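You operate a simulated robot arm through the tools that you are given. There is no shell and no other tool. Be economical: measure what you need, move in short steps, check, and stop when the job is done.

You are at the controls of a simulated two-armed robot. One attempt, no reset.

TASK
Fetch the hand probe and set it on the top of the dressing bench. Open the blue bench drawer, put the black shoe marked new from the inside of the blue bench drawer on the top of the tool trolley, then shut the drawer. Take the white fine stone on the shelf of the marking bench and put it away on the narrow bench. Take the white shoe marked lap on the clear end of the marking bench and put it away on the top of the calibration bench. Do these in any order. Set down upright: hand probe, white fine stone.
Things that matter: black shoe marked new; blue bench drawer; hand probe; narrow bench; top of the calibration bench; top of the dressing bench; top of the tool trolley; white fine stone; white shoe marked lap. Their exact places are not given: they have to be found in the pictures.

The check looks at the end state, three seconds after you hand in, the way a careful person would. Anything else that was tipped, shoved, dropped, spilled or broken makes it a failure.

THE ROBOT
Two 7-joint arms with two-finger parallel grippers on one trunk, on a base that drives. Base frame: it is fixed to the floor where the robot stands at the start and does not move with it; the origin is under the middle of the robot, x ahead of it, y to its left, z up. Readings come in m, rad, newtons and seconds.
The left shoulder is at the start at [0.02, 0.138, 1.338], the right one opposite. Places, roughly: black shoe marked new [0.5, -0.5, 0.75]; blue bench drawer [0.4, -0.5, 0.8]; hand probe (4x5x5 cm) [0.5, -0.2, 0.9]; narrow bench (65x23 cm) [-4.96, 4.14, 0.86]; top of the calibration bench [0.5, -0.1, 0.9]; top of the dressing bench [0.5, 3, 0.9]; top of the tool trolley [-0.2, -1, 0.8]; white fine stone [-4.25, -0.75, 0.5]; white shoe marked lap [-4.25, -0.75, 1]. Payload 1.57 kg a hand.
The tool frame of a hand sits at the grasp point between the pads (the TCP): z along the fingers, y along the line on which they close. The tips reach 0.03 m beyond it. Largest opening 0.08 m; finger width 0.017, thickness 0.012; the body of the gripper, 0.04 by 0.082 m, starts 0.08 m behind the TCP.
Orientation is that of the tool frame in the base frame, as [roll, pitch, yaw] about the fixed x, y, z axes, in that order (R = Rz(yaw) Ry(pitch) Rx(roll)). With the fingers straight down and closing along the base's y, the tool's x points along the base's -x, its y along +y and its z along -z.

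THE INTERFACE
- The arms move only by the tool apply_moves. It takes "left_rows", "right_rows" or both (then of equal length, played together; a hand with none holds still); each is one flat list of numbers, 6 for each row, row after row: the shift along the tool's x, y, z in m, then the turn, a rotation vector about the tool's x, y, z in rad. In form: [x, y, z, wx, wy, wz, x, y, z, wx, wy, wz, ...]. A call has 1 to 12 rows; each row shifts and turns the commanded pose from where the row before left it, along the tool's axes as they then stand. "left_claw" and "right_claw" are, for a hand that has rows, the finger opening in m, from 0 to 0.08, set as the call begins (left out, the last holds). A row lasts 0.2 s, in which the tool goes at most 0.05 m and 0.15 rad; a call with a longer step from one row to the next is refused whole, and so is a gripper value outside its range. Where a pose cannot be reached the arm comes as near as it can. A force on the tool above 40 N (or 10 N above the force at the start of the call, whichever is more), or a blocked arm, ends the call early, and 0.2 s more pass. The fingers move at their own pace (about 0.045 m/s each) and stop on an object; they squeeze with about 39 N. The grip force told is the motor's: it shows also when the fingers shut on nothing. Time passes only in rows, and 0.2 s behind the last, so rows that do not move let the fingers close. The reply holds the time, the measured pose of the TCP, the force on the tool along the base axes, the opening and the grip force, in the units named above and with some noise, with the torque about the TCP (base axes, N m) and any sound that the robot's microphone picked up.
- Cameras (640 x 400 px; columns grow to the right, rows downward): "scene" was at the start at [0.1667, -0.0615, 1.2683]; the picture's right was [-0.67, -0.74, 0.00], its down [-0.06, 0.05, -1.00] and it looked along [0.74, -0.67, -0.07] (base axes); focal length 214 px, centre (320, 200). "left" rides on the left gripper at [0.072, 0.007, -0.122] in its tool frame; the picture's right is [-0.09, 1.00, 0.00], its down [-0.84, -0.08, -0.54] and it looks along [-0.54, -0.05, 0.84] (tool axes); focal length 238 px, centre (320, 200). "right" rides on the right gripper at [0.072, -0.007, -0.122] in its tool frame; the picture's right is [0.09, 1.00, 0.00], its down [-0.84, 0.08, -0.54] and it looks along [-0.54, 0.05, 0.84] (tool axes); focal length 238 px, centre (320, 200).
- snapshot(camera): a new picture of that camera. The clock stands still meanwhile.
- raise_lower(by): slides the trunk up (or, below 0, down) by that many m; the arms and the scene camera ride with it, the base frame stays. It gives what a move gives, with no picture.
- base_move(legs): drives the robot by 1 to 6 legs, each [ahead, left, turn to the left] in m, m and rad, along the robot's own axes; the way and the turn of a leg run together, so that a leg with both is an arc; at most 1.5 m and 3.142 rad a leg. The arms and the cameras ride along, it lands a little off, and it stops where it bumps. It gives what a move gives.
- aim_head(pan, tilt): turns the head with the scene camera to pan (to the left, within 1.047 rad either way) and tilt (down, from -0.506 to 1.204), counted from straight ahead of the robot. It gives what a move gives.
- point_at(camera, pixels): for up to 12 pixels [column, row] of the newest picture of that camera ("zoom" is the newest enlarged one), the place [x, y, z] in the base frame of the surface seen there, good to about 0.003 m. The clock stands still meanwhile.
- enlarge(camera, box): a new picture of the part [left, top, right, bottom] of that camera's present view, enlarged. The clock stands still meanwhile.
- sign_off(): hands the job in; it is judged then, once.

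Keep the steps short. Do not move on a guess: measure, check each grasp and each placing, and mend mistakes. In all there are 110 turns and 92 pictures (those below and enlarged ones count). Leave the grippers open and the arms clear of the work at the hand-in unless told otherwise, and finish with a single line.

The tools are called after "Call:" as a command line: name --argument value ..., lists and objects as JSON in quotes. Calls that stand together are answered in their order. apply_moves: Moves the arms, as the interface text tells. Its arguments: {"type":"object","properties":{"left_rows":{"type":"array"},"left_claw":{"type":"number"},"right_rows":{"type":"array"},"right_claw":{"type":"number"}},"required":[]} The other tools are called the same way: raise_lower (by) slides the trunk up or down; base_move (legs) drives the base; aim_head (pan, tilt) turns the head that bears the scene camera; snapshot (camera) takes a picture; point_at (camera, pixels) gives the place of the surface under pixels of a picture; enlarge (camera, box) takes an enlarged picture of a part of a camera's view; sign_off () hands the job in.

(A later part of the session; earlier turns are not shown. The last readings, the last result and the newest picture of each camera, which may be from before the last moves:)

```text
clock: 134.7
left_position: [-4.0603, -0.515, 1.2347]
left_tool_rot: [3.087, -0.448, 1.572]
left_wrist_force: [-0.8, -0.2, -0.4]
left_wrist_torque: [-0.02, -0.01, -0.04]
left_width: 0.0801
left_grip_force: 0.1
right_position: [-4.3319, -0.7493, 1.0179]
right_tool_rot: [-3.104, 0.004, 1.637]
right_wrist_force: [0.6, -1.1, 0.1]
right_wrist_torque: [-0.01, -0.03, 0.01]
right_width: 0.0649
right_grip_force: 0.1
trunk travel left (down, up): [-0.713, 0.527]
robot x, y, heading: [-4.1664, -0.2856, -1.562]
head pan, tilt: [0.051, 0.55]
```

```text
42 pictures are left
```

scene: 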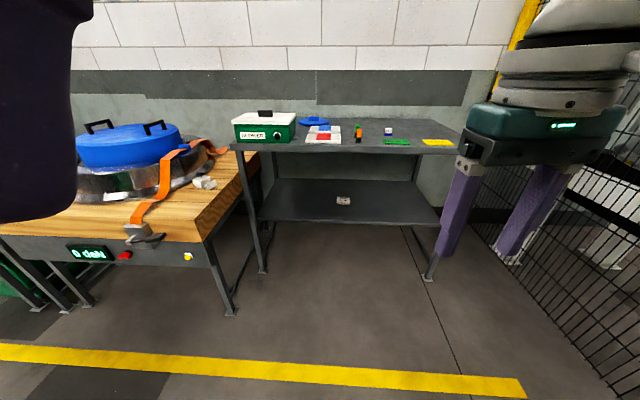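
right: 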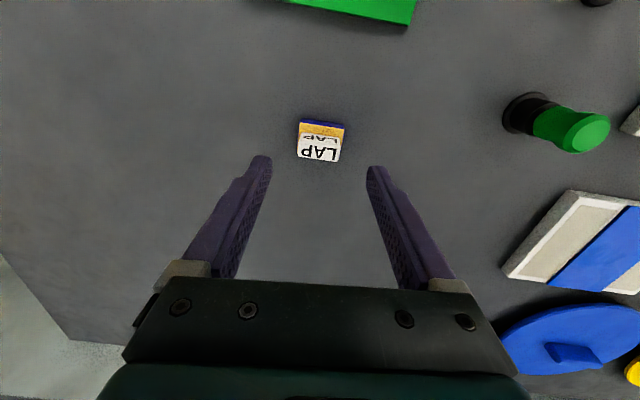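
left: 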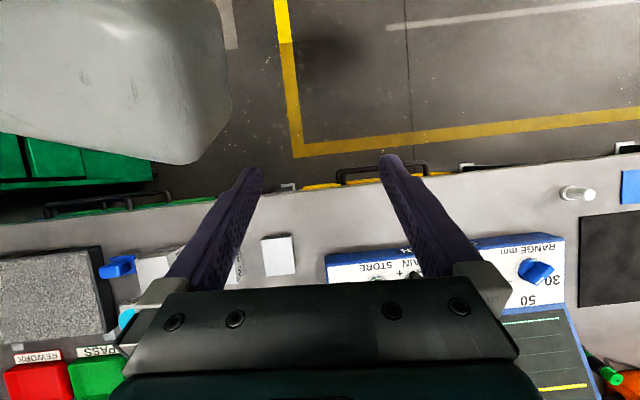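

Centred. Lower 0.061 m, close, and lift.

Call:
apply_moves --right_rows '[0, 0, 0.03, 0, 0, 0, 0, 0, 0.02, 0, 0, 0, 0, 0, 0.011, 0, 0, 0]'

Call:
apply_moves --right_rows '[0, 0, 0, 0, 0, 0, 0, 0, 0, 0, 0, 0, 0, 0, 0, 0, 0, 0, 0, 0, 0, 0, 0, 0]' --right_claw 0.01

Call:
apply_moves --right_rows '[0, 0, -0.03, 0, 0, 0, 0, 0, -0.045, 0, 0, 0, 0, 0, -0.045, 0, 0, 0]'

Call:
snapshot --camera "right"

```text
clock: 135.5
left_position: [-4.0595, -0.5146, 1.2336]
left_tool_rot: [3.087, -0.447, 1.575]
left_wrist_force: [0.0, -0.2, -0.1]
left_wrist_torque: [-0.01, -0.01, 0.0]
left_width: 0.08
left_grip_force: 0.1
right_position: [-4.3383, -0.7378, 0.957]
right_tool_rot: [-3.104, 0.004, 1.637]
right_wrist_force: [-0.1, -0.5, -0.2]
right_wrist_torque: [0.01, -0.01, -0.02]
right_width: 0.0649
right_grip_force: 0.2
right hand out of reach, approached as far as the arm can: row 2
trunk travel left (down, up): [-0.713, 0.527]
robot x, y, heading: [-4.169, -0.283, -1.56]
head pan, tilt: [0.051, 0.55]
```

```text
clock: 136.5
left_position: [-4.0599, -0.5153, 1.2349]
left_tool_rot: [3.088, -0.447, 1.573]
left_wrist_force: [0.0, 0.8, -0.1]
left_wrist_torque: [0.04, 0.0, 0.01]
left_width: 0.08
left_grip_force: 0.1
right_position: [-4.3384, -0.7369, 0.9561]
right_tool_rot: [-3.107, 0.001, 1.635]
right_wrist_force: [-0.5, 0.2, -0.1]
right_wrist_torque: [-0.01, 0.03, 0.0]
right_width: 0.0393
right_grip_force: 35.7
trunk travel left (down, up): [-0.713, 0.527]
robot x, y, heading: [-4.1693, -0.2877, -1.559]
head pan, tilt: [0.051, 0.55]
```

```text
clock: 137.3
left_position: [-4.0611, -0.5151, 1.2333]
left_tool_rot: [3.087, -0.446, 1.575]
left_wrist_force: [-0.5, 0.8, 0.7]
left_wrist_torque: [0.01, -0.03, -0.02]
left_width: 0.0799
left_grip_force: 0.1
right_position: [-4.3315, -0.7636, 1.0706]
right_tool_rot: [-3.105, 0.001, 1.635]
right_wrist_force: [-0.5, -0.5, -0.4]
right_wrist_torque: [0.0, -0.02, -0.01]
right_width: 0.0385
right_grip_force: 39.1
right hand out of reach, approached as far as the arm can: row 1, 2, 3
trunk travel left (down, up): [-0.713, 0.527]
robot x, y, heading: [-4.1694, -0.2891, -1.559]
head pan, tilt: [0.051, 0.55]
```

```text
41 pictures are left
```

right: 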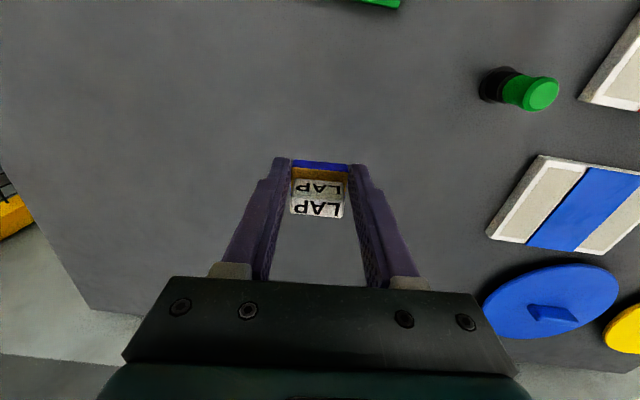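

The LAP shoe is held. Retract the right hand toward the body, back off 0.45 m, then lower the trunk to look at the shelf.

Call:
apply_moves --right_rows '[0.045, 0, 0, 0, 0, 0, 0.045, 0, 0, 0, 0, 0, 0.045, 0, 0, 0, 0, 0, 0.045, 0, 0, 0, 0, 0, 0.03, 0, -0.02, 0, 0, 0]'

Call:
base_move --legs '[[-0.45, 0, 0]]'

Call:
raise_lower --by -0.6

Call:
aim_head --pan 0.05 --tilt 0.3

Call:
snapshot --camera "scene"

```text
clock: 138.5
left_position: [-4.0612, -0.5158, 1.233]
left_tool_rot: [3.088, -0.448, 1.574]
left_wrist_force: [0.7, 0.2, -0.3]
left_wrist_torque: [0.0, 0.04, -0.02]
left_width: 0.08
left_grip_force: 0.0
right_position: [-4.3278, -0.7642, 1.0744]
right_tool_rot: [-3.106, 0.0, 1.637]
right_wrist_force: [-0.7, -0.3, 0.5]
right_wrist_torque: [0.02, 0.0, 0.04]
right_width: 0.0388
right_grip_force: 38.9
right hand out of reach, approached as far as the arm can: row 1, 2, 3, 4, 5
trunk travel left (down, up): [-0.713, 0.527]
robot x, y, heading: [-4.1681, -0.2879, -1.561]
head pan, tilt: [0.051, 0.55]
```

```text
clock: 141.3
left_position: [-4.0648, -0.0495, 1.2329]
left_tool_rot: [3.087, -0.446, 1.576]
left_wrist_force: [-0.6, -0.4, 0.0]
left_wrist_torque: [-0.04, -0.01, 0.01]
left_width: 0.08
left_grip_force: 0.1
right_position: [-4.3311, -0.2998, 1.0749]
right_tool_rot: [-3.107, 0.003, 1.636]
right_wrist_force: [0.2, 0.0, -0.9]
right_wrist_torque: [0.02, -0.01, 0.0]
right_width: 0.039
right_grip_force: 39.4
trunk travel left (down, up): [-0.713, 0.527]
robot x, y, heading: [-4.172, 0.1798, -1.557]
head pan, tilt: [0.051, 0.55]
```

```text
refused: -0.6 is not a number from -0.4 to 0.4
```

```text
clock: 142.0
left_position: [-4.065, -0.05, 1.2327]
left_tool_rot: [3.088, -0.447, 1.575]
left_wrist_force: [-0.7, -0.2, -0.1]
left_wrist_torque: [0.02, 0.0, 0.01]
left_width: 0.0802
left_grip_force: 0.0
right_position: [-4.3326, -0.3004, 1.0734]
right_tool_rot: [-3.105, 0.002, 1.636]
right_wrist_force: [-0.3, 0.3, -0.8]
right_wrist_torque: [0.01, -0.01, -0.02]
right_width: 0.0389
right_grip_force: 39.4
trunk travel left (down, up): [-0.713, 0.527]
robot x, y, heading: [-4.173, 0.1814, -1.559]
head pan, tilt: [0.051, 0.3]
```

```text
40 pictures are left
```

scene: 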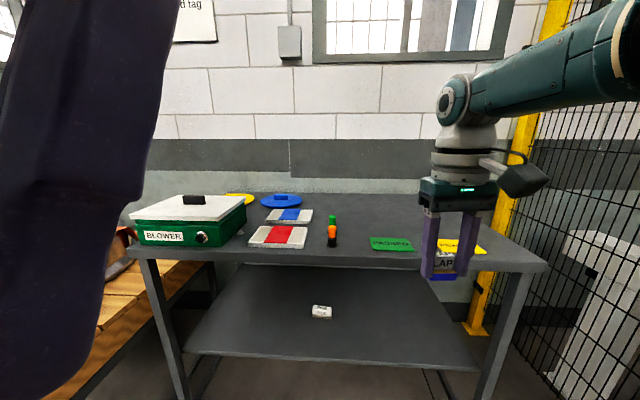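

The right arm did not move (stretched out). Try again with small retract steps combined with lowering.

Call:
apply_moves --right_rows '[0.03, 0, 0.02, 0, 0, 0, 0.03, 0, 0.02, 0, 0, 0, 0.03, 0, 0.02, 0, 0, 0, 0.03, 0, 0.0, 0, 0, 0]'

```text
clock: 143.0
left_position: [-4.0653, -0.0494, 1.2341]
left_tool_rot: [3.087, -0.446, 1.576]
left_wrist_force: [-0.5, 0.5, 0.1]
left_wrist_torque: [0.02, 0.01, 0.03]
left_width: 0.0801
left_grip_force: 0.0
right_position: [-4.3322, -0.281, 0.9884]
right_tool_rot: [-3.105, 0.0, 1.636]
right_wrist_force: [-0.7, 1.0, -0.8]
right_wrist_torque: [0.01, -0.01, -0.02]
right_width: 0.0388
right_grip_force: 39.5
right hand out of reach, approached as far as the arm can: row 1, 2, 3, 4
trunk travel left (down, up): [-0.713, 0.527]
robot x, y, heading: [-4.1738, 0.1755, -1.559]
head pan, tilt: [0.051, 0.3]
```

Call:
apply_moves --right_rows '[0.04, 0, 0.02, 0, 0, 0, 0.04, 0, 0.0, 0, 0, 0, 0.04, 0, 0.0, 0, 0, 0, 0.04, 0, 0.0, 0, 0, 0]'

```text
clock: 144.0
left_position: [-4.0657, -0.0505, 1.2323]
left_tool_rot: [3.087, -0.445, 1.577]
left_wrist_force: [-0.4, -0.4, -0.1]
left_wrist_torque: [-0.02, -0.02, -0.03]
left_width: 0.0799
left_grip_force: 0.1
right_position: [-4.3272, -0.255, 0.9237]
right_tool_rot: [-3.104, 0.0, 1.637]
right_wrist_force: [0.7, -0.4, 0.1]
right_wrist_torque: [0.05, 0.0, 0.01]
right_width: 0.0389
right_grip_force: 39.0
right hand out of reach, approached as far as the arm can: row 1, 2, 3, 4
trunk travel left (down, up): [-0.713, 0.527]
robot x, y, heading: [-4.1766, 0.1776, -1.554]
head pan, tilt: [0.051, 0.3]
```

The elbow seems stuck straight. Try a small outward push followed by a retract with some sideways motion.

Call:
apply_moves --right_rows '[-0.04, 0, 0.02, 0, 0, 0, -0.03, 0, 0.0, 0, 0, 0, 0.04, 0.03, 0.0, 0, 0.1, 0, 0.04, 0.03, 0.0, 0, 0.1, 0, 0.04, 0.0, 0.0, 0, 0.1, 0, 0.04, 0, 0, 0, 0.1, 0]'

```text
clock: 145.4
left_position: [-4.0656, -0.0499, 1.2331]
left_tool_rot: [3.088, -0.447, 1.575]
left_wrist_force: [0.1, -0.3, 0.2]
left_wrist_torque: [0.02, -0.02, 0.0]
left_width: 0.0801
left_grip_force: 0.0
right_position: [-4.2689, -0.1499, 0.9231]
right_tool_rot: [-3.101, -0.402, 1.622]
right_wrist_force: [0.5, 0.4, -1.0]
right_wrist_torque: [0.0, -0.04, 0.01]
right_width: 0.0388
right_grip_force: 39.4
right hand out of reach, approached as far as the arm can: row 1, 2, 3, 4, 5, 6
trunk travel left (down, up): [-0.713, 0.527]
robot x, y, heading: [-4.1755, 0.1763, -1.558]
head pan, tilt: [0.051, 0.3]
```

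Some progress. Continue retracting with upward tilt back.

Call:
apply_moves --right_rows '[0.03, 0, -0.02, 0, 0, 0, 0.03, 0, -0.02, 0, 0, 0, 0.03, 0, -0.02, 0, 0, 0, 0.03, 0, -0.02, 0, 0, 0]'

Call:
snapshot --camera "scene"

```text
clock: 146.4
left_position: [-4.0652, -0.0502, 1.2341]
left_tool_rot: [3.088, -0.448, 1.575]
left_wrist_force: [-0.2, 0.6, -0.2]
left_wrist_torque: [-0.02, 0.02, -0.01]
left_width: 0.0802
left_grip_force: 0.0
right_position: [-4.2436, -0.1669, 0.9738]
right_tool_rot: [-3.104, -0.401, 1.624]
right_wrist_force: [0.3, -0.3, -0.7]
right_wrist_torque: [0.0, 0.04, -0.04]
right_width: 0.039
right_grip_force: 38.7
right hand out of reach, approached as far as the arm can: row 1, 2, 3, 4
trunk travel left (down, up): [-0.713, 0.527]
robot x, y, heading: [-4.1791, 0.1792, -1.56]
head pan, tilt: [0.051, 0.3]
```

```text
39 pictures are left
```

scene: 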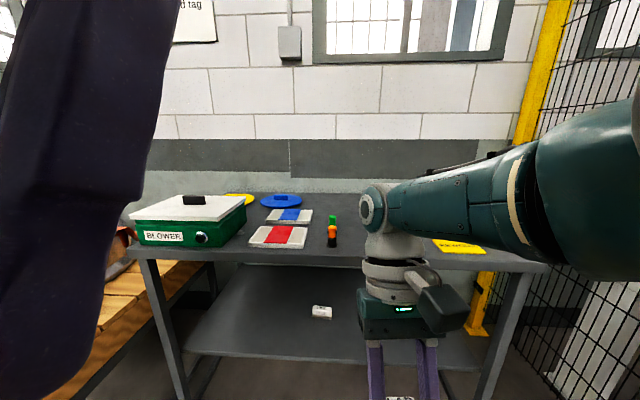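

The arm is still straight. Command a longer, purely inward retract to let the elbow bend.

Call:
apply_moves --right_rows '[0.0138, 0, 0.0059, 0, 0, 0, 0.0138, 0, 0.0059, 0, 0, 0, 0.0138, 0, 0.0059, 0, 0, 0, 0.0138, 0, 0.0059, 0, 0, 0, 0.0138, 0, 0.0059, 0, 0, 0, 0.0138, 0, 0.0059, 0, 0, 0, 0.0138, 0, 0.0059, 0, 0, 0, 0.0138, 0, 0.0059, 0, 0, 0, 0.0138, 0, 0.0059, 0, 0, 0, 0.0138, 0, 0.0059, 0, 0, 0]'

```text
clock: 148.6
left_position: [-4.0661, -0.0508, 1.232]
left_tool_rot: [3.088, -0.447, 1.575]
left_wrist_force: [-1.1, 0.0, -0.6]
left_wrist_torque: [0.0, -0.04, 0.0]
left_width: 0.08
left_grip_force: 0.0
right_position: [-4.2198, -0.138, 0.9312]
right_tool_rot: [-3.1, -0.397, 1.608]
right_wrist_force: [0.2, -0.3, -0.9]
right_wrist_torque: [-0.02, -0.01, -0.01]
right_width: 0.0383
right_grip_force: 39.1
right hand out of reach, approached as far as the arm can: row 1, 2, 3, 4, 5, 6, 7, 8, 9, 10
trunk travel left (down, up): [-0.713, 0.527]
robot x, y, heading: [-4.1753, 0.1793, -1.565]
head pan, tilt: [0.051, 0.3]
```

I'll instead swing the right arm out to the right (tangential motion), which may also free the elbow, and bring the tool upright again.

Call:
apply_moves --right_rows '[0.02, -0.04, 0, 0, -0.1, 0, 0.02, -0.04, 0, 0, -0.1, 0, 0.02, -0.04, 0, 0, -0.1, 0, 0.02, -0.04, 0, 0, -0.1, 0, 0.02, -0.04, 0, 0, 0, 0, 0.02, -0.04, 0, 0, 0, 0]'

Call:
snapshot --camera "right"

```text
clock: 150.0
left_position: [-4.0653, -0.0505, 1.2335]
left_tool_rot: [3.087, -0.446, 1.577]
left_wrist_force: [0.0, 0.1, 0.0]
left_wrist_torque: [0.0, 0.04, -0.05]
left_width: 0.0799
left_grip_force: 0.1
right_position: [-4.4548, -0.2121, 0.8611]
right_tool_rot: [-3.106, 0.001, 1.64]
right_wrist_force: [0.4, -0.4, -1.7]
right_wrist_torque: [0.01, 0.02, 0.03]
right_width: 0.0386
right_grip_force: 39.1
right hand out of reach, approached as far as the arm can: row 1, 2, 3, 4, 5, 6
trunk travel left (down, up): [-0.713, 0.527]
robot x, y, heading: [-4.1722, 0.1822, -1.56]
head pan, tilt: [0.051, 0.3]
```

```text
38 pictures are left
```

right: 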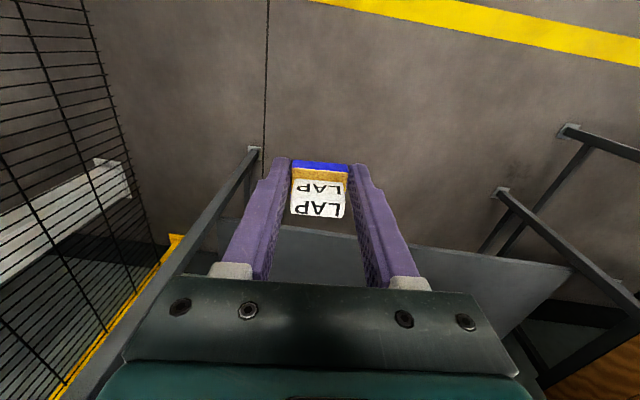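

Swing further out and back.

Call:
apply_moves --right_rows '[0.025, -0.035, 0, 0, 0, 0, 0.03, -0.035, 0, 0, 0, 0, 0.03, -0.035, 0, 0, 0, 0, 0.035, -0.03, 0, 0, 0, 0, 0.035, -0.03, 0, 0, 0, 0, 0.035, -0.025, 0, 0, 0, 0]'

```text
clock: 151.4
left_position: [-4.0646, -0.0499, 1.2336]
left_tool_rot: [3.087, -0.447, 1.576]
left_wrist_force: [-0.5, -0.6, -0.6]
left_wrist_torque: [-0.02, 0.01, 0.01]
left_width: 0.0798
left_grip_force: 0.0
right_position: [-4.67, -0.0618, 0.8452]
right_tool_rot: [-3.108, 0.003, 1.636]
right_wrist_force: [0.0, 0.6, -0.3]
right_wrist_torque: [0.0, -0.03, -0.03]
right_width: 0.0385
right_grip_force: 39.0
right hand out of reach, approached as far as the arm can: row 1, 2, 3, 4
trunk travel left (down, up): [-0.713, 0.527]
robot x, y, heading: [-4.1736, 0.1751, -1.558]
head pan, tilt: [0.051, 0.3]
```

Last rows were within reach: the elbow is bending again. Bring the hand in toward the body and raise it.

Call:
apply_moves --right_rows '[0, 0.03, -0.03, 0, 0, 0, 0, 0.03, -0.03, 0, 0, 0, 0.01, 0.03, -0.03, 0, 0, 0, 0.01, 0.03, -0.04, 0, 0, 0, 0.01, 0.03, -0.04, 0, 0, 0, 0.0, 0.02, -0.04, 0, 0, 0]'

```text
refused: row 4 steps farther than a row can; nothing moved
```

Call:
apply_moves --right_rows '[0, 0.03, -0.03, 0, 0, 0, 0, 0.03, -0.03, 0, 0, 0, 0.01, 0.03, -0.03, 0, 0, 0, 0.01, 0.03, -0.03, 0, 0, 0, 0.01, 0.03, -0.03, 0, 0, 0, 0.0, 0.02, -0.04, 0, 0, 0]'

```text
clock: 152.8
left_position: [-4.065, -0.0506, 1.2334]
left_tool_rot: [3.086, -0.446, 1.576]
left_wrist_force: [-0.1, -0.1, -0.4]
left_wrist_torque: [0.01, -0.01, 0.02]
left_width: 0.08
left_grip_force: 0.2
right_position: [-4.6331, -0.1553, 0.9001]
right_tool_rot: [-3.107, -0.001, 1.637]
right_wrist_force: [0.1, -0.6, 0.0]
right_wrist_torque: [0.03, 0.03, 0.02]
right_width: 0.0389
right_grip_force: 39.4
right hand out of reach, approached as far as the arm can: row 1, 2, 3, 4, 5, 6
trunk travel left (down, up): [-0.713, 0.527]
robot x, y, heading: [-4.1715, 0.1784, -1.555]
head pan, tilt: [0.051, 0.3]
```

The elbow remains straight, but tangential moves work, so I'll park the arm at the right side, further back, and check the fence distance.

Call:
apply_moves --right_rows '[0.035, -0.02, 0, 0, 0, 0, 0.035, -0.02, 0, 0, 0, 0, 0.035, -0.01, 0, 0, 0, 0, 0.035, -0.01, 0.02, 0, 0, 0, 0.035, 0, 0.02, 0, 0, 0, 0.035, 0, 0.02, 0, 0, 0]'

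Call:
aim_head --pan -0.5 --tilt 0.6

Call:
snapshot --camera "scene"

```text
clock: 154.2
left_position: [-4.0654, -0.0494, 1.2339]
left_tool_rot: [3.089, -0.448, 1.577]
left_wrist_force: [0.3, -0.6, 0.5]
left_wrist_torque: [0.03, -0.02, 0.04]
left_width: 0.08
left_grip_force: 0.1
right_position: [-4.7162, 0.0432, 0.8339]
right_tool_rot: [-3.107, 0.002, 1.639]
right_wrist_force: [-0.3, 0.4, 0.9]
right_wrist_torque: [0.03, -0.06, -0.01]
right_width: 0.0387
right_grip_force: 39.6
right hand out of reach, approached as far as the arm can: row 1, 2, 3, 5, 6
trunk travel left (down, up): [-0.713, 0.527]
robot x, y, heading: [-4.1714, 0.1744, -1.555]
head pan, tilt: [0.051, 0.3]
```

```text
clock: 155.2
left_position: [-4.0653, -0.0493, 1.2333]
left_tool_rot: [3.088, -0.447, 1.575]
left_wrist_force: [0.4, 0.1, 0.9]
left_wrist_torque: [-0.01, 0.0, -0.04]
left_width: 0.08
left_grip_force: 0.0
right_position: [-4.7156, 0.0428, 0.8335]
right_tool_rot: [-3.106, 0.002, 1.637]
right_wrist_force: [0.2, 0.1, -0.4]
right_wrist_torque: [0.01, -0.02, 0.02]
right_width: 0.0385
right_grip_force: 38.9
trunk travel left (down, up): [-0.713, 0.527]
robot x, y, heading: [-4.1726, 0.1786, -1.558]
head pan, tilt: [-0.499, 0.6]
```

```text
37 pictures are left
```

scene: 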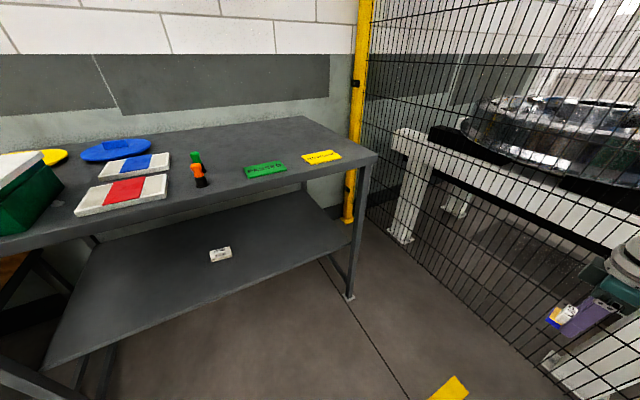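

Measure the fence and zoom on the stone.

Call:
enlarge --camera "scene" --box '[180, 225, 260, 280]'

Call:
point_at --camera "scene" --pixels '[[210, 250], [232, 247], [211, 261], [231, 257], [221, 254], [221, 246], [440, 200], [500, 300], [377, 200], [350, 296]]'

```text
7.27 times, centred on (220, 252) of scene
```

zoom: 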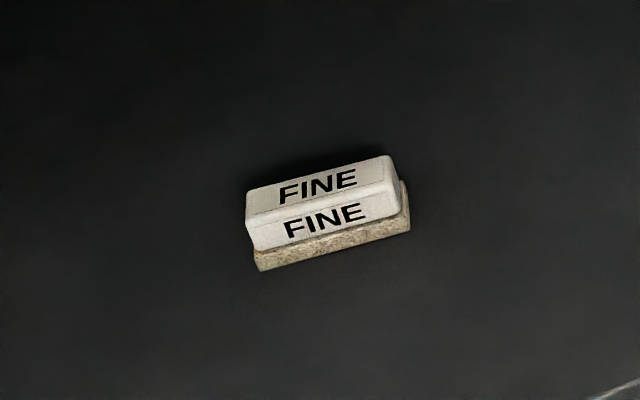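

```text
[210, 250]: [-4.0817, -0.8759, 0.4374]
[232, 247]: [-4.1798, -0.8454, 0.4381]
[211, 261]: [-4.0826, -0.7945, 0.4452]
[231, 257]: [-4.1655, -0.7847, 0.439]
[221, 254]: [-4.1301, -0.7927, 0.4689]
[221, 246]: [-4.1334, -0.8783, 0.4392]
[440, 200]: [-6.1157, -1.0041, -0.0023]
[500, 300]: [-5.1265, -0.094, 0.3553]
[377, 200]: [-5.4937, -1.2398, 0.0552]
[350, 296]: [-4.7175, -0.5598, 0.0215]
```

The stone is ~0.08 long in x, ~0.04 deep in y; centre ≈(−4.123,−0.808), 0.48 top. I'll grip across its depth, so the left tool must be vertical and turned 90°. First bring the left hand lower and forward, then upright and rotated.

Call:
apply_moves --left_rows '[-0.03, 0, 0.03, 0, 0, 0, -0.03, 0, 0.03, 0, 0, 0, -0.03, 0, 0.03, 0, 0, 0, -0.03, 0, 0.03, 0, 0, 0, -0.03, 0, 0.03, 0, 0, 0, -0.03, 0, 0.03, 0, 0, 0, 0, 0, 0, 0, -0.15, 0, 0, 0, 0, 0, -0.15, 0, 0, 0, 0, 0, -0.147, 0]'

Call:
apply_moves --left_rows '[0, 0, 0, 0, 0, 0.143, 0, 0, 0, 0, 0, 0.143, 0, 0, 0, 0, 0, 0.143, 0, 0, 0, 0, 0, 0.143, 0, 0, 0, 0, 0, 0.143, 0, 0, 0, 0, 0, 0.143, 0, 0, 0, 0, 0, 0.143, 0, 0, 0, 0, 0, 0.143, 0, 0, 0, 0, 0, 0.143, 0, 0, 0, 0, 0, 0.143, 0, 0, 0, 0, 0, 0.143]'

```text
clock: 157.2
left_position: [-4.0544, -0.137, 0.9938]
left_tool_rot: [3.096, 0.001, 1.555]
left_wrist_force: [-0.6, 0.7, 0.8]
left_wrist_torque: [0.02, 0.01, 0.01]
left_width: 0.0801
left_grip_force: 0.0
right_position: [-4.7145, 0.0436, 0.8333]
right_tool_rot: [-3.108, -0.001, 1.637]
right_wrist_force: [0.1, 1.1, -0.5]
right_wrist_torque: [0.01, -0.02, 0.03]
right_width: 0.0387
right_grip_force: 39.1
trunk travel left (down, up): [-0.713, 0.527]
robot x, y, heading: [-4.1712, 0.1772, -1.56]
head pan, tilt: [-0.499, 0.6]
```

```text
clock: 159.6
left_position: [-4.0551, -0.1356, 0.993]
left_tool_rot: [3.141, -0.048, -0.024]
left_wrist_force: [-0.3, 0.0, 0.4]
left_wrist_torque: [0.02, 0.0, -0.02]
left_width: 0.0802
left_grip_force: 0.0
right_position: [-4.714, 0.0434, 0.8345]
right_tool_rot: [-3.105, 0.001, 1.637]
right_wrist_force: [0.1, 1.0, -1.0]
right_wrist_torque: [-0.01, -0.02, 0.01]
right_width: 0.0387
right_grip_force: 39.2
trunk travel left (down, up): [-0.713, 0.527]
robot x, y, heading: [-4.1726, 0.1805, -1.558]
head pan, tilt: [-0.499, 0.6]
```

Better idea: face −x beside the bench, so the left hand reaches sideways under the top with its normal wrist yaw, and the right arm points away. Drive to about (−3.97,0.38), turn right 90°, then undo the wrist turn.

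Call:
base_move --legs '[[-0.2, 0.2, 0], [0, 0, -1.58]]'

Call:
apply_moves --left_rows '[0, 0, 0, 0, 0, -0.143, 0, 0, 0, 0, 0, -0.143, 0, 0, 0, 0, 0, -0.143, 0, 0, 0, 0, 0, -0.143, 0, 0, 0, 0, 0, -0.143, 0, 0, 0, 0, 0, -0.143, 0, 0, 0, 0, 0, -0.143, 0, 0, 0, 0, 0, -0.143, 0, 0, 0, 0, 0, -0.143, 0, 0, 0, 0, 0, -0.143, 0, 0, 0, 0, 0, -0.143]'

Call:
raise_lower --by -0.4

```text
clock: 165.4
left_position: [-4.2927, 0.2595, 0.9934]
left_tool_rot: [-3.141, -0.049, -1.582]
left_wrist_force: [0.2, -1.5, 0.6]
left_wrist_torque: [0.01, -0.02, 0.03]
left_width: 0.0801
left_grip_force: 0.1
right_position: [-4.1209, 0.9218, 0.8339]
right_tool_rot: [-3.108, 0.001, 0.077]
right_wrist_force: [0.3, -0.3, -0.8]
right_wrist_torque: [-0.03, -0.05, 0.01]
right_width: 0.0389
right_grip_force: 38.6
trunk travel left (down, up): [-0.713, 0.527]
robot x, y, heading: [-3.981, 0.38, -3.12]
head pan, tilt: [-0.499, 0.6]
```

```text
clock: 167.8
left_position: [-4.2924, 0.2604, 0.9931]
left_tool_rot: [3.092, -0.001, -0.007]
left_wrist_force: [-0.6, 0.3, 0.0]
left_wrist_torque: [-0.03, 0.0, -0.02]
left_width: 0.08
left_grip_force: 0.1
right_position: [-4.1217, 0.9218, 0.8345]
right_tool_rot: [-3.106, 0.001, 0.076]
right_wrist_force: [0.5, -0.2, 0.0]
right_wrist_torque: [0.01, 0.02, -0.05]
right_width: 0.0384
right_grip_force: 38.8
trunk travel left (down, up): [-0.713, 0.527]
robot x, y, heading: [-3.9777, 0.3818, -3.122]
head pan, tilt: [-0.499, 0.6]
```

```text
clock: 171.6
left_position: [-4.2928, 0.26, 0.5932]
left_tool_rot: [3.094, -0.002, -0.008]
left_wrist_force: [-0.3, -0.4, -0.7]
left_wrist_torque: [0.0, 0.01, -0.03]
left_width: 0.08
left_grip_force: 0.1
right_position: [-4.1206, 0.9216, 0.4325]
right_tool_rot: [-3.107, -0.001, 0.075]
right_wrist_force: [-0.1, -0.8, 0.0]
right_wrist_torque: [0.04, -0.03, -0.01]
right_width: 0.0382
right_grip_force: 39.2
trunk travel left (down, up): [-0.313, 0.927]
robot x, y, heading: [-3.9795, 0.3794, -3.12]
head pan, tilt: [-0.499, 0.6]
```

Extend the left hand sideways (toward the bench side) and up relative to the shoulder.

Call:
apply_moves --left_rows '[0.0167, 0.04, -0.0133, 0, 0, 0, 0.0167, 0.04, -0.0133, 0, 0, 0, 0.0167, 0.04, -0.0133, 0, 0, 0, 0.0167, 0.04, -0.0133, 0, 0, 0, 0.0167, 0.04, -0.0133, 0, 0, 0, 0.0167, 0.04, -0.0133, 0, 0, 0, 0.0167, 0.04, -0.0133, 0, 0, 0, 0.0167, 0.04, -0.0133, 0, 0, 0, 0.0167, 0.04, -0.0133, 0, 0, 0]'

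Call:
aim_head --pan 1.0 --tilt 0.4

Call:
snapshot --camera "scene"

```text
clock: 173.6
left_position: [-4.1426, -0.097, 0.7302]
left_tool_rot: [3.091, -0.003, -0.009]
left_wrist_force: [0.0, 0.0, 0.0]
left_wrist_torque: [0.0, -0.02, -0.01]
left_width: 0.0802
left_grip_force: 0.1
right_position: [-4.1196, 0.9211, 0.4331]
right_tool_rot: [-3.107, 0.001, 0.077]
right_wrist_force: [0.5, -0.2, 0.1]
right_wrist_torque: [-0.01, -0.02, 0.02]
right_width: 0.0388
right_grip_force: 39.0
trunk travel left (down, up): [-0.313, 0.927]
robot x, y, heading: [-3.98, 0.3775, -3.119]
head pan, tilt: [-0.499, 0.6]
```

```text
clock: 175.2
left_position: [-4.1432, -0.0947, 0.729]
left_tool_rot: [3.092, -0.001, -0.008]
left_wrist_force: [0.1, 0.5, 0.2]
left_wrist_torque: [0.02, -0.01, -0.01]
left_width: 0.08
left_grip_force: 0.1
right_position: [-4.1214, 0.9217, 0.4337]
right_tool_rot: [-3.107, -0.002, 0.076]
right_wrist_force: [0.7, 0.9, -1.2]
right_wrist_torque: [0.04, -0.03, 0.01]
right_width: 0.0389
right_grip_force: 39.0
trunk travel left (down, up): [-0.313, 0.927]
robot x, y, heading: [-3.9807, 0.383, -3.12]
head pan, tilt: [1.0, 0.4]
```

```text
35 pictures are left
```

scene: 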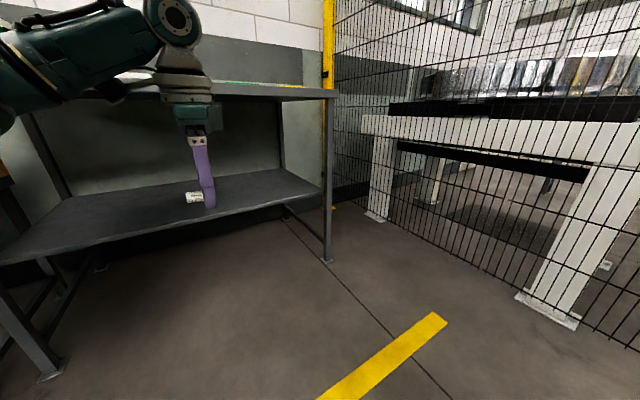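

The wrist looks tall. Measure its highest points relative to the TCP and the bench underside.

Call:
point_at --camera "scene" --pixels '[[175, 15], [172, 3], [180, 60], [190, 95], [100, 40], [240, 98], [320, 98], [320, 88], [70, 30], [195, 197], [187, 200]]'

```text
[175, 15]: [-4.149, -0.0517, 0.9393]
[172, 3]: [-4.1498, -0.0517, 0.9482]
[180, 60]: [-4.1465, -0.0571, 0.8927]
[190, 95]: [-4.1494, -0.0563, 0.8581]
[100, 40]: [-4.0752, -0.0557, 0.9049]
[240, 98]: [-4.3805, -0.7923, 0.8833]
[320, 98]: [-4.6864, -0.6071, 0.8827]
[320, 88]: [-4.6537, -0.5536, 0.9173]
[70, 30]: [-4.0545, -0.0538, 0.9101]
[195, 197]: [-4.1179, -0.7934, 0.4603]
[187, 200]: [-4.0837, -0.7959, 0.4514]
```

Wrist top is ~0.26 above the TCP, bench underside 0.883: it fits. Lower the trunk so the TCP is ~0.535, and extend the hand 0.04 further.

Call:
raise_lower --by -0.195

Call:
apply_moves --left_rows '[0, 0.02, 0, 0, 0, 0, 0, 0.02, 0, 0, 0, 0]' --left_claw 0.075

Call:
base_move --legs '[[0, 0.35, 0]]'

Call:
snapshot --camera "left"

```text
clock: 177.3
left_position: [-4.1439, -0.0951, 0.5344]
left_tool_rot: [3.093, 0.0, -0.007]
left_wrist_force: [0.5, -0.3, 0.2]
left_wrist_torque: [0.0, 0.0, 0.0]
left_width: 0.0802
left_grip_force: 0.1
right_position: [-4.1198, 0.9213, 0.2382]
right_tool_rot: [-3.107, 0.0, 0.077]
right_wrist_force: [0.0, 0.2, -0.7]
right_wrist_torque: [0.0, 0.01, 0.02]
right_width: 0.0386
right_grip_force: 38.9
trunk travel left (down, up): [-0.118, 1.122]
robot x, y, heading: [-3.9843, 0.3819, -3.121]
head pan, tilt: [1.0, 0.4]
```

```text
clock: 177.9
left_position: [-4.1471, -0.1369, 0.5365]
left_tool_rot: [3.094, 0.0, -0.01]
left_wrist_force: [0.8, 0.6, 0.0]
left_wrist_torque: [0.03, 0.01, -0.02]
left_width: 0.075
left_grip_force: 0.2
right_position: [-4.1198, 0.9215, 0.2381]
right_tool_rot: [-3.108, 0.001, 0.077]
right_wrist_force: [-0.1, 0.1, -0.7]
right_wrist_torque: [0.02, 0.02, -0.01]
right_width: 0.0387
right_grip_force: 39.3
trunk travel left (down, up): [-0.118, 1.122]
robot x, y, heading: [-3.9784, 0.3781, -3.122]
head pan, tilt: [1.0, 0.4]
```

```text
clock: 180.2
left_position: [-4.1407, -0.4831, 0.5358]
left_tool_rot: [3.094, 0.0, -0.009]
left_wrist_force: [0.9, -0.3, -1.2]
left_wrist_torque: [-0.01, 0.0, 0.02]
left_width: 0.0751
left_grip_force: 0.0
right_position: [-4.1121, 0.5759, 0.2391]
right_tool_rot: [-3.105, 0.002, 0.076]
right_wrist_force: [-0.4, 0.8, -0.1]
right_wrist_torque: [-0.02, -0.02, 0.01]
right_width: 0.0386
right_grip_force: 39.1
trunk travel left (down, up): [-0.118, 1.122]
robot x, y, heading: [-3.9741, 0.0311, -3.123]
head pan, tilt: [1.0, 0.4]
```

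```text
34 pictures are left
```

left: 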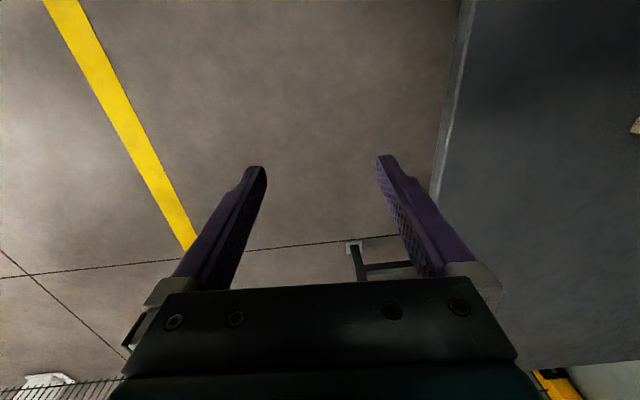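

The stone peeks in at right (635,125). Strafe 0.2 m further and look.

Call:
base_move --legs '[[0, 0.2, 0]]'

Call:
snapshot --camera "left"

```text
clock: 181.8
left_position: [-4.1372, -0.655, 0.5289]
left_tool_rot: [3.108, 0.002, -0.014]
left_wrist_force: [-1.4, 0.7, 0.8]
left_wrist_torque: [0.04, 0.04, -0.03]
left_width: 0.0752
left_grip_force: 0.2
right_position: [-4.1031, 0.4076, 0.248]
right_tool_rot: [-3.091, -0.002, 0.069]
right_wrist_force: [1.0, -0.8, -0.6]
right_wrist_torque: [0.02, 0.0, 0.01]
right_width: 0.039
right_grip_force: 39.4
trunk travel left (down, up): [-0.118, 1.122]
robot x, y, heading: [-3.9687, -0.1565, -3.129]
head pan, tilt: [1.0, 0.4]
stopped in leg 1: the robot was blocked; the commanded pose is now the measured one
```

```text
33 pictures are left
```

left: 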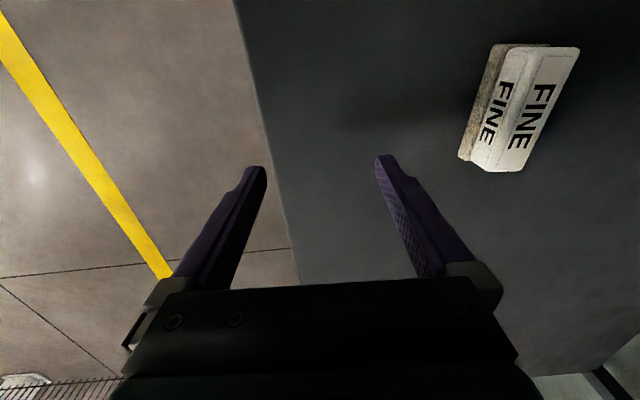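

Blocked at robot y≈−0.157. I'll look with the scene camera to see what touches.

Call:
base_move --legs '[[0, -0.02, 0]]'

Call:
aim_head --pan 1.047 --tilt 0.0

Call:
snapshot --camera "scene"

Call:
point_at --camera "left" --pixels '[[560, 50], [500, 170], [520, 50], [475, 155], [490, 110], [530, 110], [505, 45]]'

```text
clock: 182.6
left_position: [-4.1388, -0.6567, 0.5368]
left_tool_rot: [3.093, 0.002, -0.015]
left_wrist_force: [-0.2, -1.0, -0.1]
left_wrist_torque: [0.01, 0.01, -0.01]
left_width: 0.0747
left_grip_force: 0.1
right_position: [-4.1054, 0.4014, 0.2378]
right_tool_rot: [-3.106, 0.0, 0.071]
right_wrist_force: [0.0, -0.9, -0.7]
right_wrist_torque: [0.02, 0.0, -0.03]
right_width: 0.0386
right_grip_force: 38.1
trunk travel left (down, up): [-0.118, 1.122]
robot x, y, heading: [-3.9689, -0.142, -3.125]
head pan, tilt: [1.0, 0.4]
```

```text
clock: 183.5
left_position: [-4.1381, -0.6549, 0.5355]
left_tool_rot: [3.094, 0.0, -0.015]
left_wrist_force: [0.0, -0.2, 0.1]
left_wrist_torque: [-0.01, 0.0, 0.03]
left_width: 0.0751
left_grip_force: 0.0
right_position: [-4.1063, 0.404, 0.2388]
right_tool_rot: [-3.105, 0.0, 0.07]
right_wrist_force: [0.3, -0.1, -0.5]
right_wrist_torque: [0.03, 0.02, -0.04]
right_width: 0.0385
right_grip_force: 38.6
trunk travel left (down, up): [-0.118, 1.122]
robot x, y, heading: [-3.9706, -0.1408, -3.128]
head pan, tilt: [1.047, 0.0]
```

```text
32 pictures are left
```

scene: 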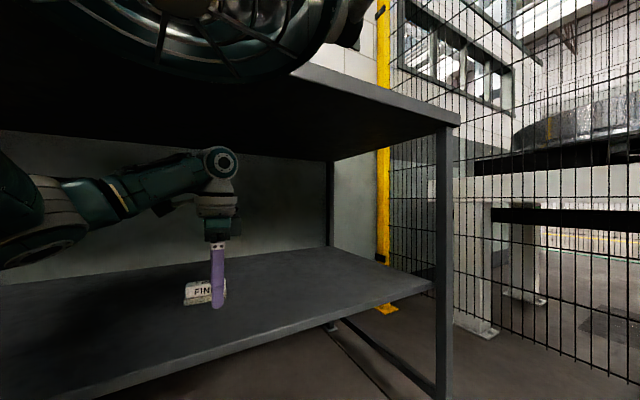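

```text
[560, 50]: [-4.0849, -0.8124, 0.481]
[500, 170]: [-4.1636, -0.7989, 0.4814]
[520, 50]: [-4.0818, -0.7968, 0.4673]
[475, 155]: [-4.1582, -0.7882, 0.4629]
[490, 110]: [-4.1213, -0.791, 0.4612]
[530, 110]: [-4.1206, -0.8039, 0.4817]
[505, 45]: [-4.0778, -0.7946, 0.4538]
```

Measure the dark part at the top of the view (near the bench edge) and the elbow.

Call:
point_at --camera "scene" --pixels '[[200, 60], [280, 60], [120, 20], [320, 30], [10, 200], [50, 240], [20, 265], [360, 60], [100, 100], [320, 70]]'

```text
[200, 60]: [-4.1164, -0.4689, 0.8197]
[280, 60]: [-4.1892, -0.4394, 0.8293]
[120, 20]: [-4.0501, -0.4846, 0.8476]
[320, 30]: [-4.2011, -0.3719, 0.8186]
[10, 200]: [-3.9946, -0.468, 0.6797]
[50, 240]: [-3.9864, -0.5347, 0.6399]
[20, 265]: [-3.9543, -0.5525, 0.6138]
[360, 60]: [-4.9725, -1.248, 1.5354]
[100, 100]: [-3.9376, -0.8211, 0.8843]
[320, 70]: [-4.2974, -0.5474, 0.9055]
```

The left upper-arm bulk (z≈0.82+) meets the bench slab edge. Back off 0.15, lower the trunk fully (so that bulk passes under the slab) while keeping the hand at height.

Call:
base_move --legs '[[0, -0.17, 0]]'

Call:
raise_lower --by -0.115

Call:
apply_moves --left_rows '[0, 0, -0.03, 0, 0, 0, 0, 0, -0.03, 0, 0, 0, 0, 0, -0.03, 0, 0, 0, 0, 0, -0.02, 0, 0, 0]'

Call:
snapshot --camera "scene"

Call:
point_at --camera "scene" --pixels '[[120, 20], [200, 20], [280, 20], [200, 60], [50, 60], [20, 120], [20, 200], [20, 250], [100, 120], [300, 40], [60, 160], [220, 100]]'

```text
clock: 185.0
left_position: [-4.1406, -0.4868, 0.5362]
left_tool_rot: [3.093, -0.001, -0.016]
left_wrist_force: [-0.2, 0.7, -0.2]
left_wrist_torque: [0.0, 0.0, 0.01]
left_width: 0.0753
left_grip_force: 0.1
right_position: [-4.1101, 0.5709, 0.2381]
right_tool_rot: [-3.106, 0.002, 0.072]
right_wrist_force: [0.0, 0.7, -0.1]
right_wrist_torque: [-0.01, 0.02, 0.01]
right_width: 0.0387
right_grip_force: 38.8
trunk travel left (down, up): [-0.118, 1.122]
robot x, y, heading: [-3.9715, 0.0297, -3.123]
head pan, tilt: [1.047, 0.0]
```

```text
clock: 186.4
left_position: [-4.1397, -0.4852, 0.421]
left_tool_rot: [3.095, -0.002, -0.014]
left_wrist_force: [-0.3, 0.8, 0.4]
left_wrist_torque: [-0.02, -0.02, 0.03]
left_width: 0.075
left_grip_force: 0.1
right_position: [-4.1099, 0.5728, 0.1239]
right_tool_rot: [-3.107, -0.001, 0.071]
right_wrist_force: [0.1, 0.0, -0.8]
right_wrist_torque: [0.03, -0.04, 0.04]
right_width: 0.0387
right_grip_force: 39.1
trunk travel left (down, up): [-0.003, 1.237]
robot x, y, heading: [-3.9706, 0.0281, -3.123]
head pan, tilt: [1.047, 0.0]
```

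```text
clock: 187.4
left_position: [-4.1471, -0.485, 0.5017]
left_tool_rot: [3.094, 0.004, -0.012]
left_wrist_force: [-0.2, -0.1, 0.4]
left_wrist_torque: [0.02, 0.0, 0.02]
left_width: 0.0752
left_grip_force: 0.1
left hand out of reach, approached as far as the arm can: row 3, 4
right_position: [-4.1104, 0.5729, 0.1244]
right_tool_rot: [-3.106, -0.001, 0.073]
right_wrist_force: [0.2, -0.1, -1.0]
right_wrist_torque: [-0.04, -0.05, -0.02]
right_width: 0.0388
right_grip_force: 38.6
trunk travel left (down, up): [-0.003, 1.237]
robot x, y, heading: [-3.9719, 0.0309, -3.125]
head pan, tilt: [1.047, 0.0]
```

```text
31 pictures are left
```

scene: 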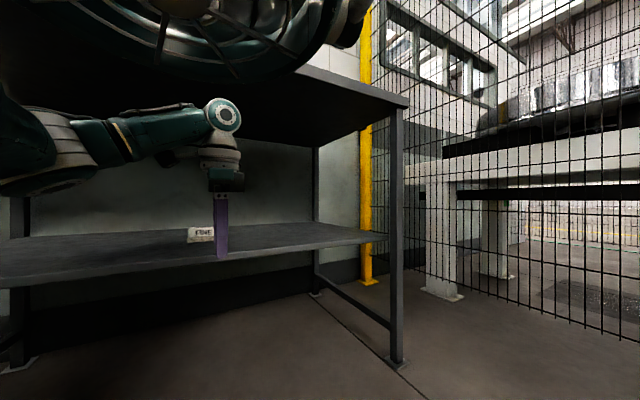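

```text
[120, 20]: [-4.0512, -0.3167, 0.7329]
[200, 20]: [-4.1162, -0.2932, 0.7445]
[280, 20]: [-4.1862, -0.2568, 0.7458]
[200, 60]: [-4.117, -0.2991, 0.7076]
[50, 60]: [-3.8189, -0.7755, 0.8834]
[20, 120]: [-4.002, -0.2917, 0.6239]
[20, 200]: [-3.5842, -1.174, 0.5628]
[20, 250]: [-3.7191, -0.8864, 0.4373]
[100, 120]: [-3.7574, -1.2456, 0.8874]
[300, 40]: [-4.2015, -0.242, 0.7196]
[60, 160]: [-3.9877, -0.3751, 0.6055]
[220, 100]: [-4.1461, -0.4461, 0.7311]
```

That dark part is the robot's own head (it moved with the trunk). Turn the head away to the right, raise the trunk 0.05, and strafe in again.

Call:
aim_head --pan -0.8 --tilt 0.3

Call:
raise_lower --by 0.04

Call:
base_move --legs '[[0, 0.18, 0], [0, 0.09, 0]]'

Call:
snapshot --camera "left"

```text
clock: 189.3
left_position: [-4.1464, -0.486, 0.5027]
left_tool_rot: [3.092, 0.002, -0.014]
left_wrist_force: [-0.5, 0.9, -0.1]
left_wrist_torque: [0.03, -0.02, 0.0]
left_width: 0.0748
left_grip_force: 0.2
right_position: [-4.1105, 0.5727, 0.124]
right_tool_rot: [-3.105, -0.001, 0.071]
right_wrist_force: [0.4, -0.6, 0.8]
right_wrist_torque: [-0.03, 0.01, -0.03]
right_width: 0.0387
right_grip_force: 38.9
trunk travel left (down, up): [-0.003, 1.237]
robot x, y, heading: [-3.972, 0.0278, -3.123]
head pan, tilt: [-0.799, 0.3]
```

```text
clock: 190.1
left_position: [-4.1465, -0.4832, 0.5423]
left_tool_rot: [3.091, 0.0, -0.015]
left_wrist_force: [-0.7, -0.5, -0.6]
left_wrist_torque: [0.02, 0.0, -0.03]
left_width: 0.0751
left_grip_force: 0.0
right_position: [-4.1096, 0.5728, 0.1627]
right_tool_rot: [-3.105, 0.0, 0.072]
right_wrist_force: [0.2, -0.9, -0.5]
right_wrist_torque: [0.0, -0.03, 0.03]
right_width: 0.0389
right_grip_force: 38.7
trunk travel left (down, up): [-0.043, 1.197]
robot x, y, heading: [-3.9758, 0.0317, -3.124]
head pan, tilt: [-0.799, 0.3]
```

```text
clock: 192.3
left_position: [-4.1405, -0.7559, 0.5405]
left_tool_rot: [3.094, 0.001, -0.011]
left_wrist_force: [-0.4, 0.2, 0.1]
left_wrist_torque: [-0.02, -0.03, 0.0]
left_width: 0.075
left_grip_force: 0.1
right_position: [-4.1079, 0.3024, 0.1643]
right_tool_rot: [-3.101, 0.001, 0.075]
right_wrist_force: [-0.4, 0.1, -0.8]
right_wrist_torque: [-0.01, -0.01, 0.01]
right_width: 0.0388
right_grip_force: 38.9
trunk travel left (down, up): [-0.043, 1.197]
robot x, y, heading: [-3.966, -0.2453, -3.121]
head pan, tilt: [-0.799, 0.3]
```

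```text
30 pictures are left
```

left: 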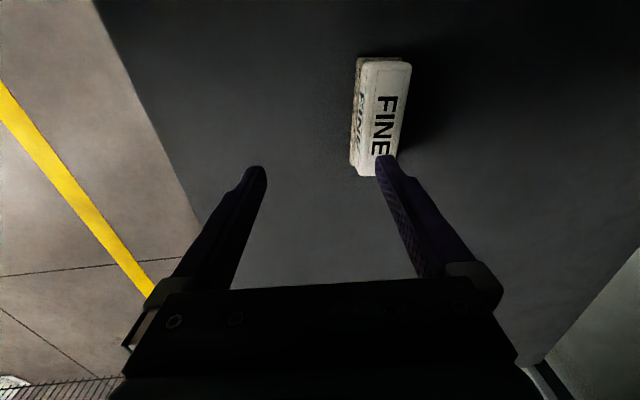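

It passed. Measure the stone again from here.

Call:
point_at --camera "left" --pixels '[[385, 65], [408, 75], [362, 75], [356, 150], [385, 110], [403, 110], [370, 110], [362, 172], [380, 58]]'

```text
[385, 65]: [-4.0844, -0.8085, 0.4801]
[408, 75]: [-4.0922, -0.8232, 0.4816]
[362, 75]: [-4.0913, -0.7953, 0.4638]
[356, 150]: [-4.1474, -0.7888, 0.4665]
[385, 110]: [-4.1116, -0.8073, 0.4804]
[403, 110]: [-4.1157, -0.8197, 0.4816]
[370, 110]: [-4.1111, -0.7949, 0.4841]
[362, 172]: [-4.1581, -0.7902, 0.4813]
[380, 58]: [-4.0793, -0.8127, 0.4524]
```

Stone centre ≈(−4.120,−0.808), turned about −0.1 rad. Strafe 0.05, shift +0.02 in x and yaw the hand slightly.

Call:
base_move --legs '[[0, 0.05, 0]]'

Call:
apply_moves --left_rows '[0.01, 0, 0, 0, 0, 0.045, 0.01, 0, 0, 0, 0, 0.045]'

Call:
snapshot --camera "left"

```text
clock: 193.2
left_position: [-4.1376, -0.8016, 0.5402]
left_tool_rot: [3.098, 0.002, -0.011]
left_wrist_force: [-0.5, 0.1, -0.6]
left_wrist_torque: [-0.03, -0.03, -0.03]
left_width: 0.0752
left_grip_force: 0.0
right_position: [-4.1061, 0.2583, 0.1663]
right_tool_rot: [-3.1, 0.0, 0.074]
right_wrist_force: [-0.2, -0.1, 0.0]
right_wrist_torque: [-0.04, -0.01, -0.02]
right_width: 0.0385
right_grip_force: 39.0
trunk travel left (down, up): [-0.043, 1.197]
robot x, y, heading: [-3.9636, -0.2876, -3.121]
head pan, tilt: [-0.799, 0.3]
```

```text
clock: 193.8
left_position: [-4.1227, -0.8064, 0.5358]
left_tool_rot: [3.095, -0.002, -0.101]
left_wrist_force: [0.4, -0.4, -0.1]
left_wrist_torque: [0.02, -0.01, 0.02]
left_width: 0.0747
left_grip_force: 0.0
left hand out of reach, approached as far as the arm can: row 1, 2
right_position: [-4.1064, 0.2527, 0.1652]
right_tool_rot: [-3.102, 0.0, 0.076]
right_wrist_force: [1.1, -0.4, 0.1]
right_wrist_torque: [0.03, 0.01, -0.01]
right_width: 0.0388
right_grip_force: 39.4
trunk travel left (down, up): [-0.043, 1.197]
robot x, y, heading: [-3.9657, -0.2952, -3.124]
head pan, tilt: [-0.799, 0.3]
```

```text
29 pictures are left
```

left: 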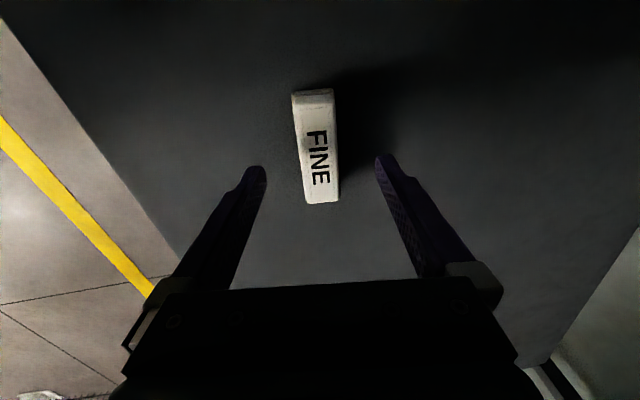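

Centred. Lower by trunk 0.04, then by hand 0.02, and check.

Call:
raise_lower --by -0.04

Call:
apply_moves --left_rows '[0, 0, 0.01, 0, 0, 0, 0, 0, 0.01, 0, 0, 0]'

Call:
snapshot --camera "left"

```text
clock: 194.7
left_position: [-4.1226, -0.8076, 0.4973]
left_tool_rot: [3.094, -0.002, -0.1]
left_wrist_force: [0.3, -0.2, 0.3]
left_wrist_torque: [0.01, -0.02, -0.02]
left_width: 0.0749
left_grip_force: 0.2
right_position: [-4.1061, 0.2499, 0.1243]
right_tool_rot: [-3.103, 0.001, 0.076]
right_wrist_force: [-0.2, -0.3, 0.2]
right_wrist_torque: [0.01, 0.0, 0.02]
right_width: 0.0387
right_grip_force: 39.0
trunk travel left (down, up): [-0.003, 1.237]
robot x, y, heading: [-3.9654, -0.2938, -3.119]
head pan, tilt: [-0.799, 0.3]
```

```text
clock: 195.3
left_position: [-4.1244, -0.8092, 0.4753]
left_tool_rot: [3.093, -0.001, -0.099]
left_wrist_force: [0.6, 0.3, -0.9]
left_wrist_torque: [0.01, 0.01, 0.01]
left_width: 0.0749
left_grip_force: 0.1
right_position: [-4.1056, 0.2507, 0.1254]
right_tool_rot: [-3.103, 0.002, 0.075]
right_wrist_force: [-0.2, -1.0, -1.0]
right_wrist_torque: [0.01, -0.01, 0.02]
right_width: 0.039
right_grip_force: 38.9
trunk travel left (down, up): [-0.003, 1.237]
robot x, y, heading: [-3.9677, -0.2941, -3.118]
head pan, tilt: [-0.799, 0.3]
```

```text
28 pictures are left
```

left: 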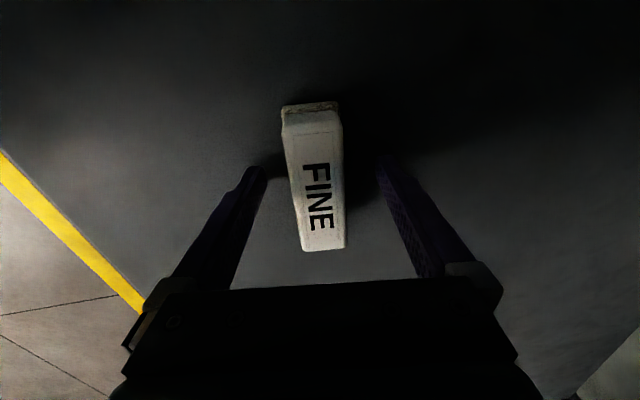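

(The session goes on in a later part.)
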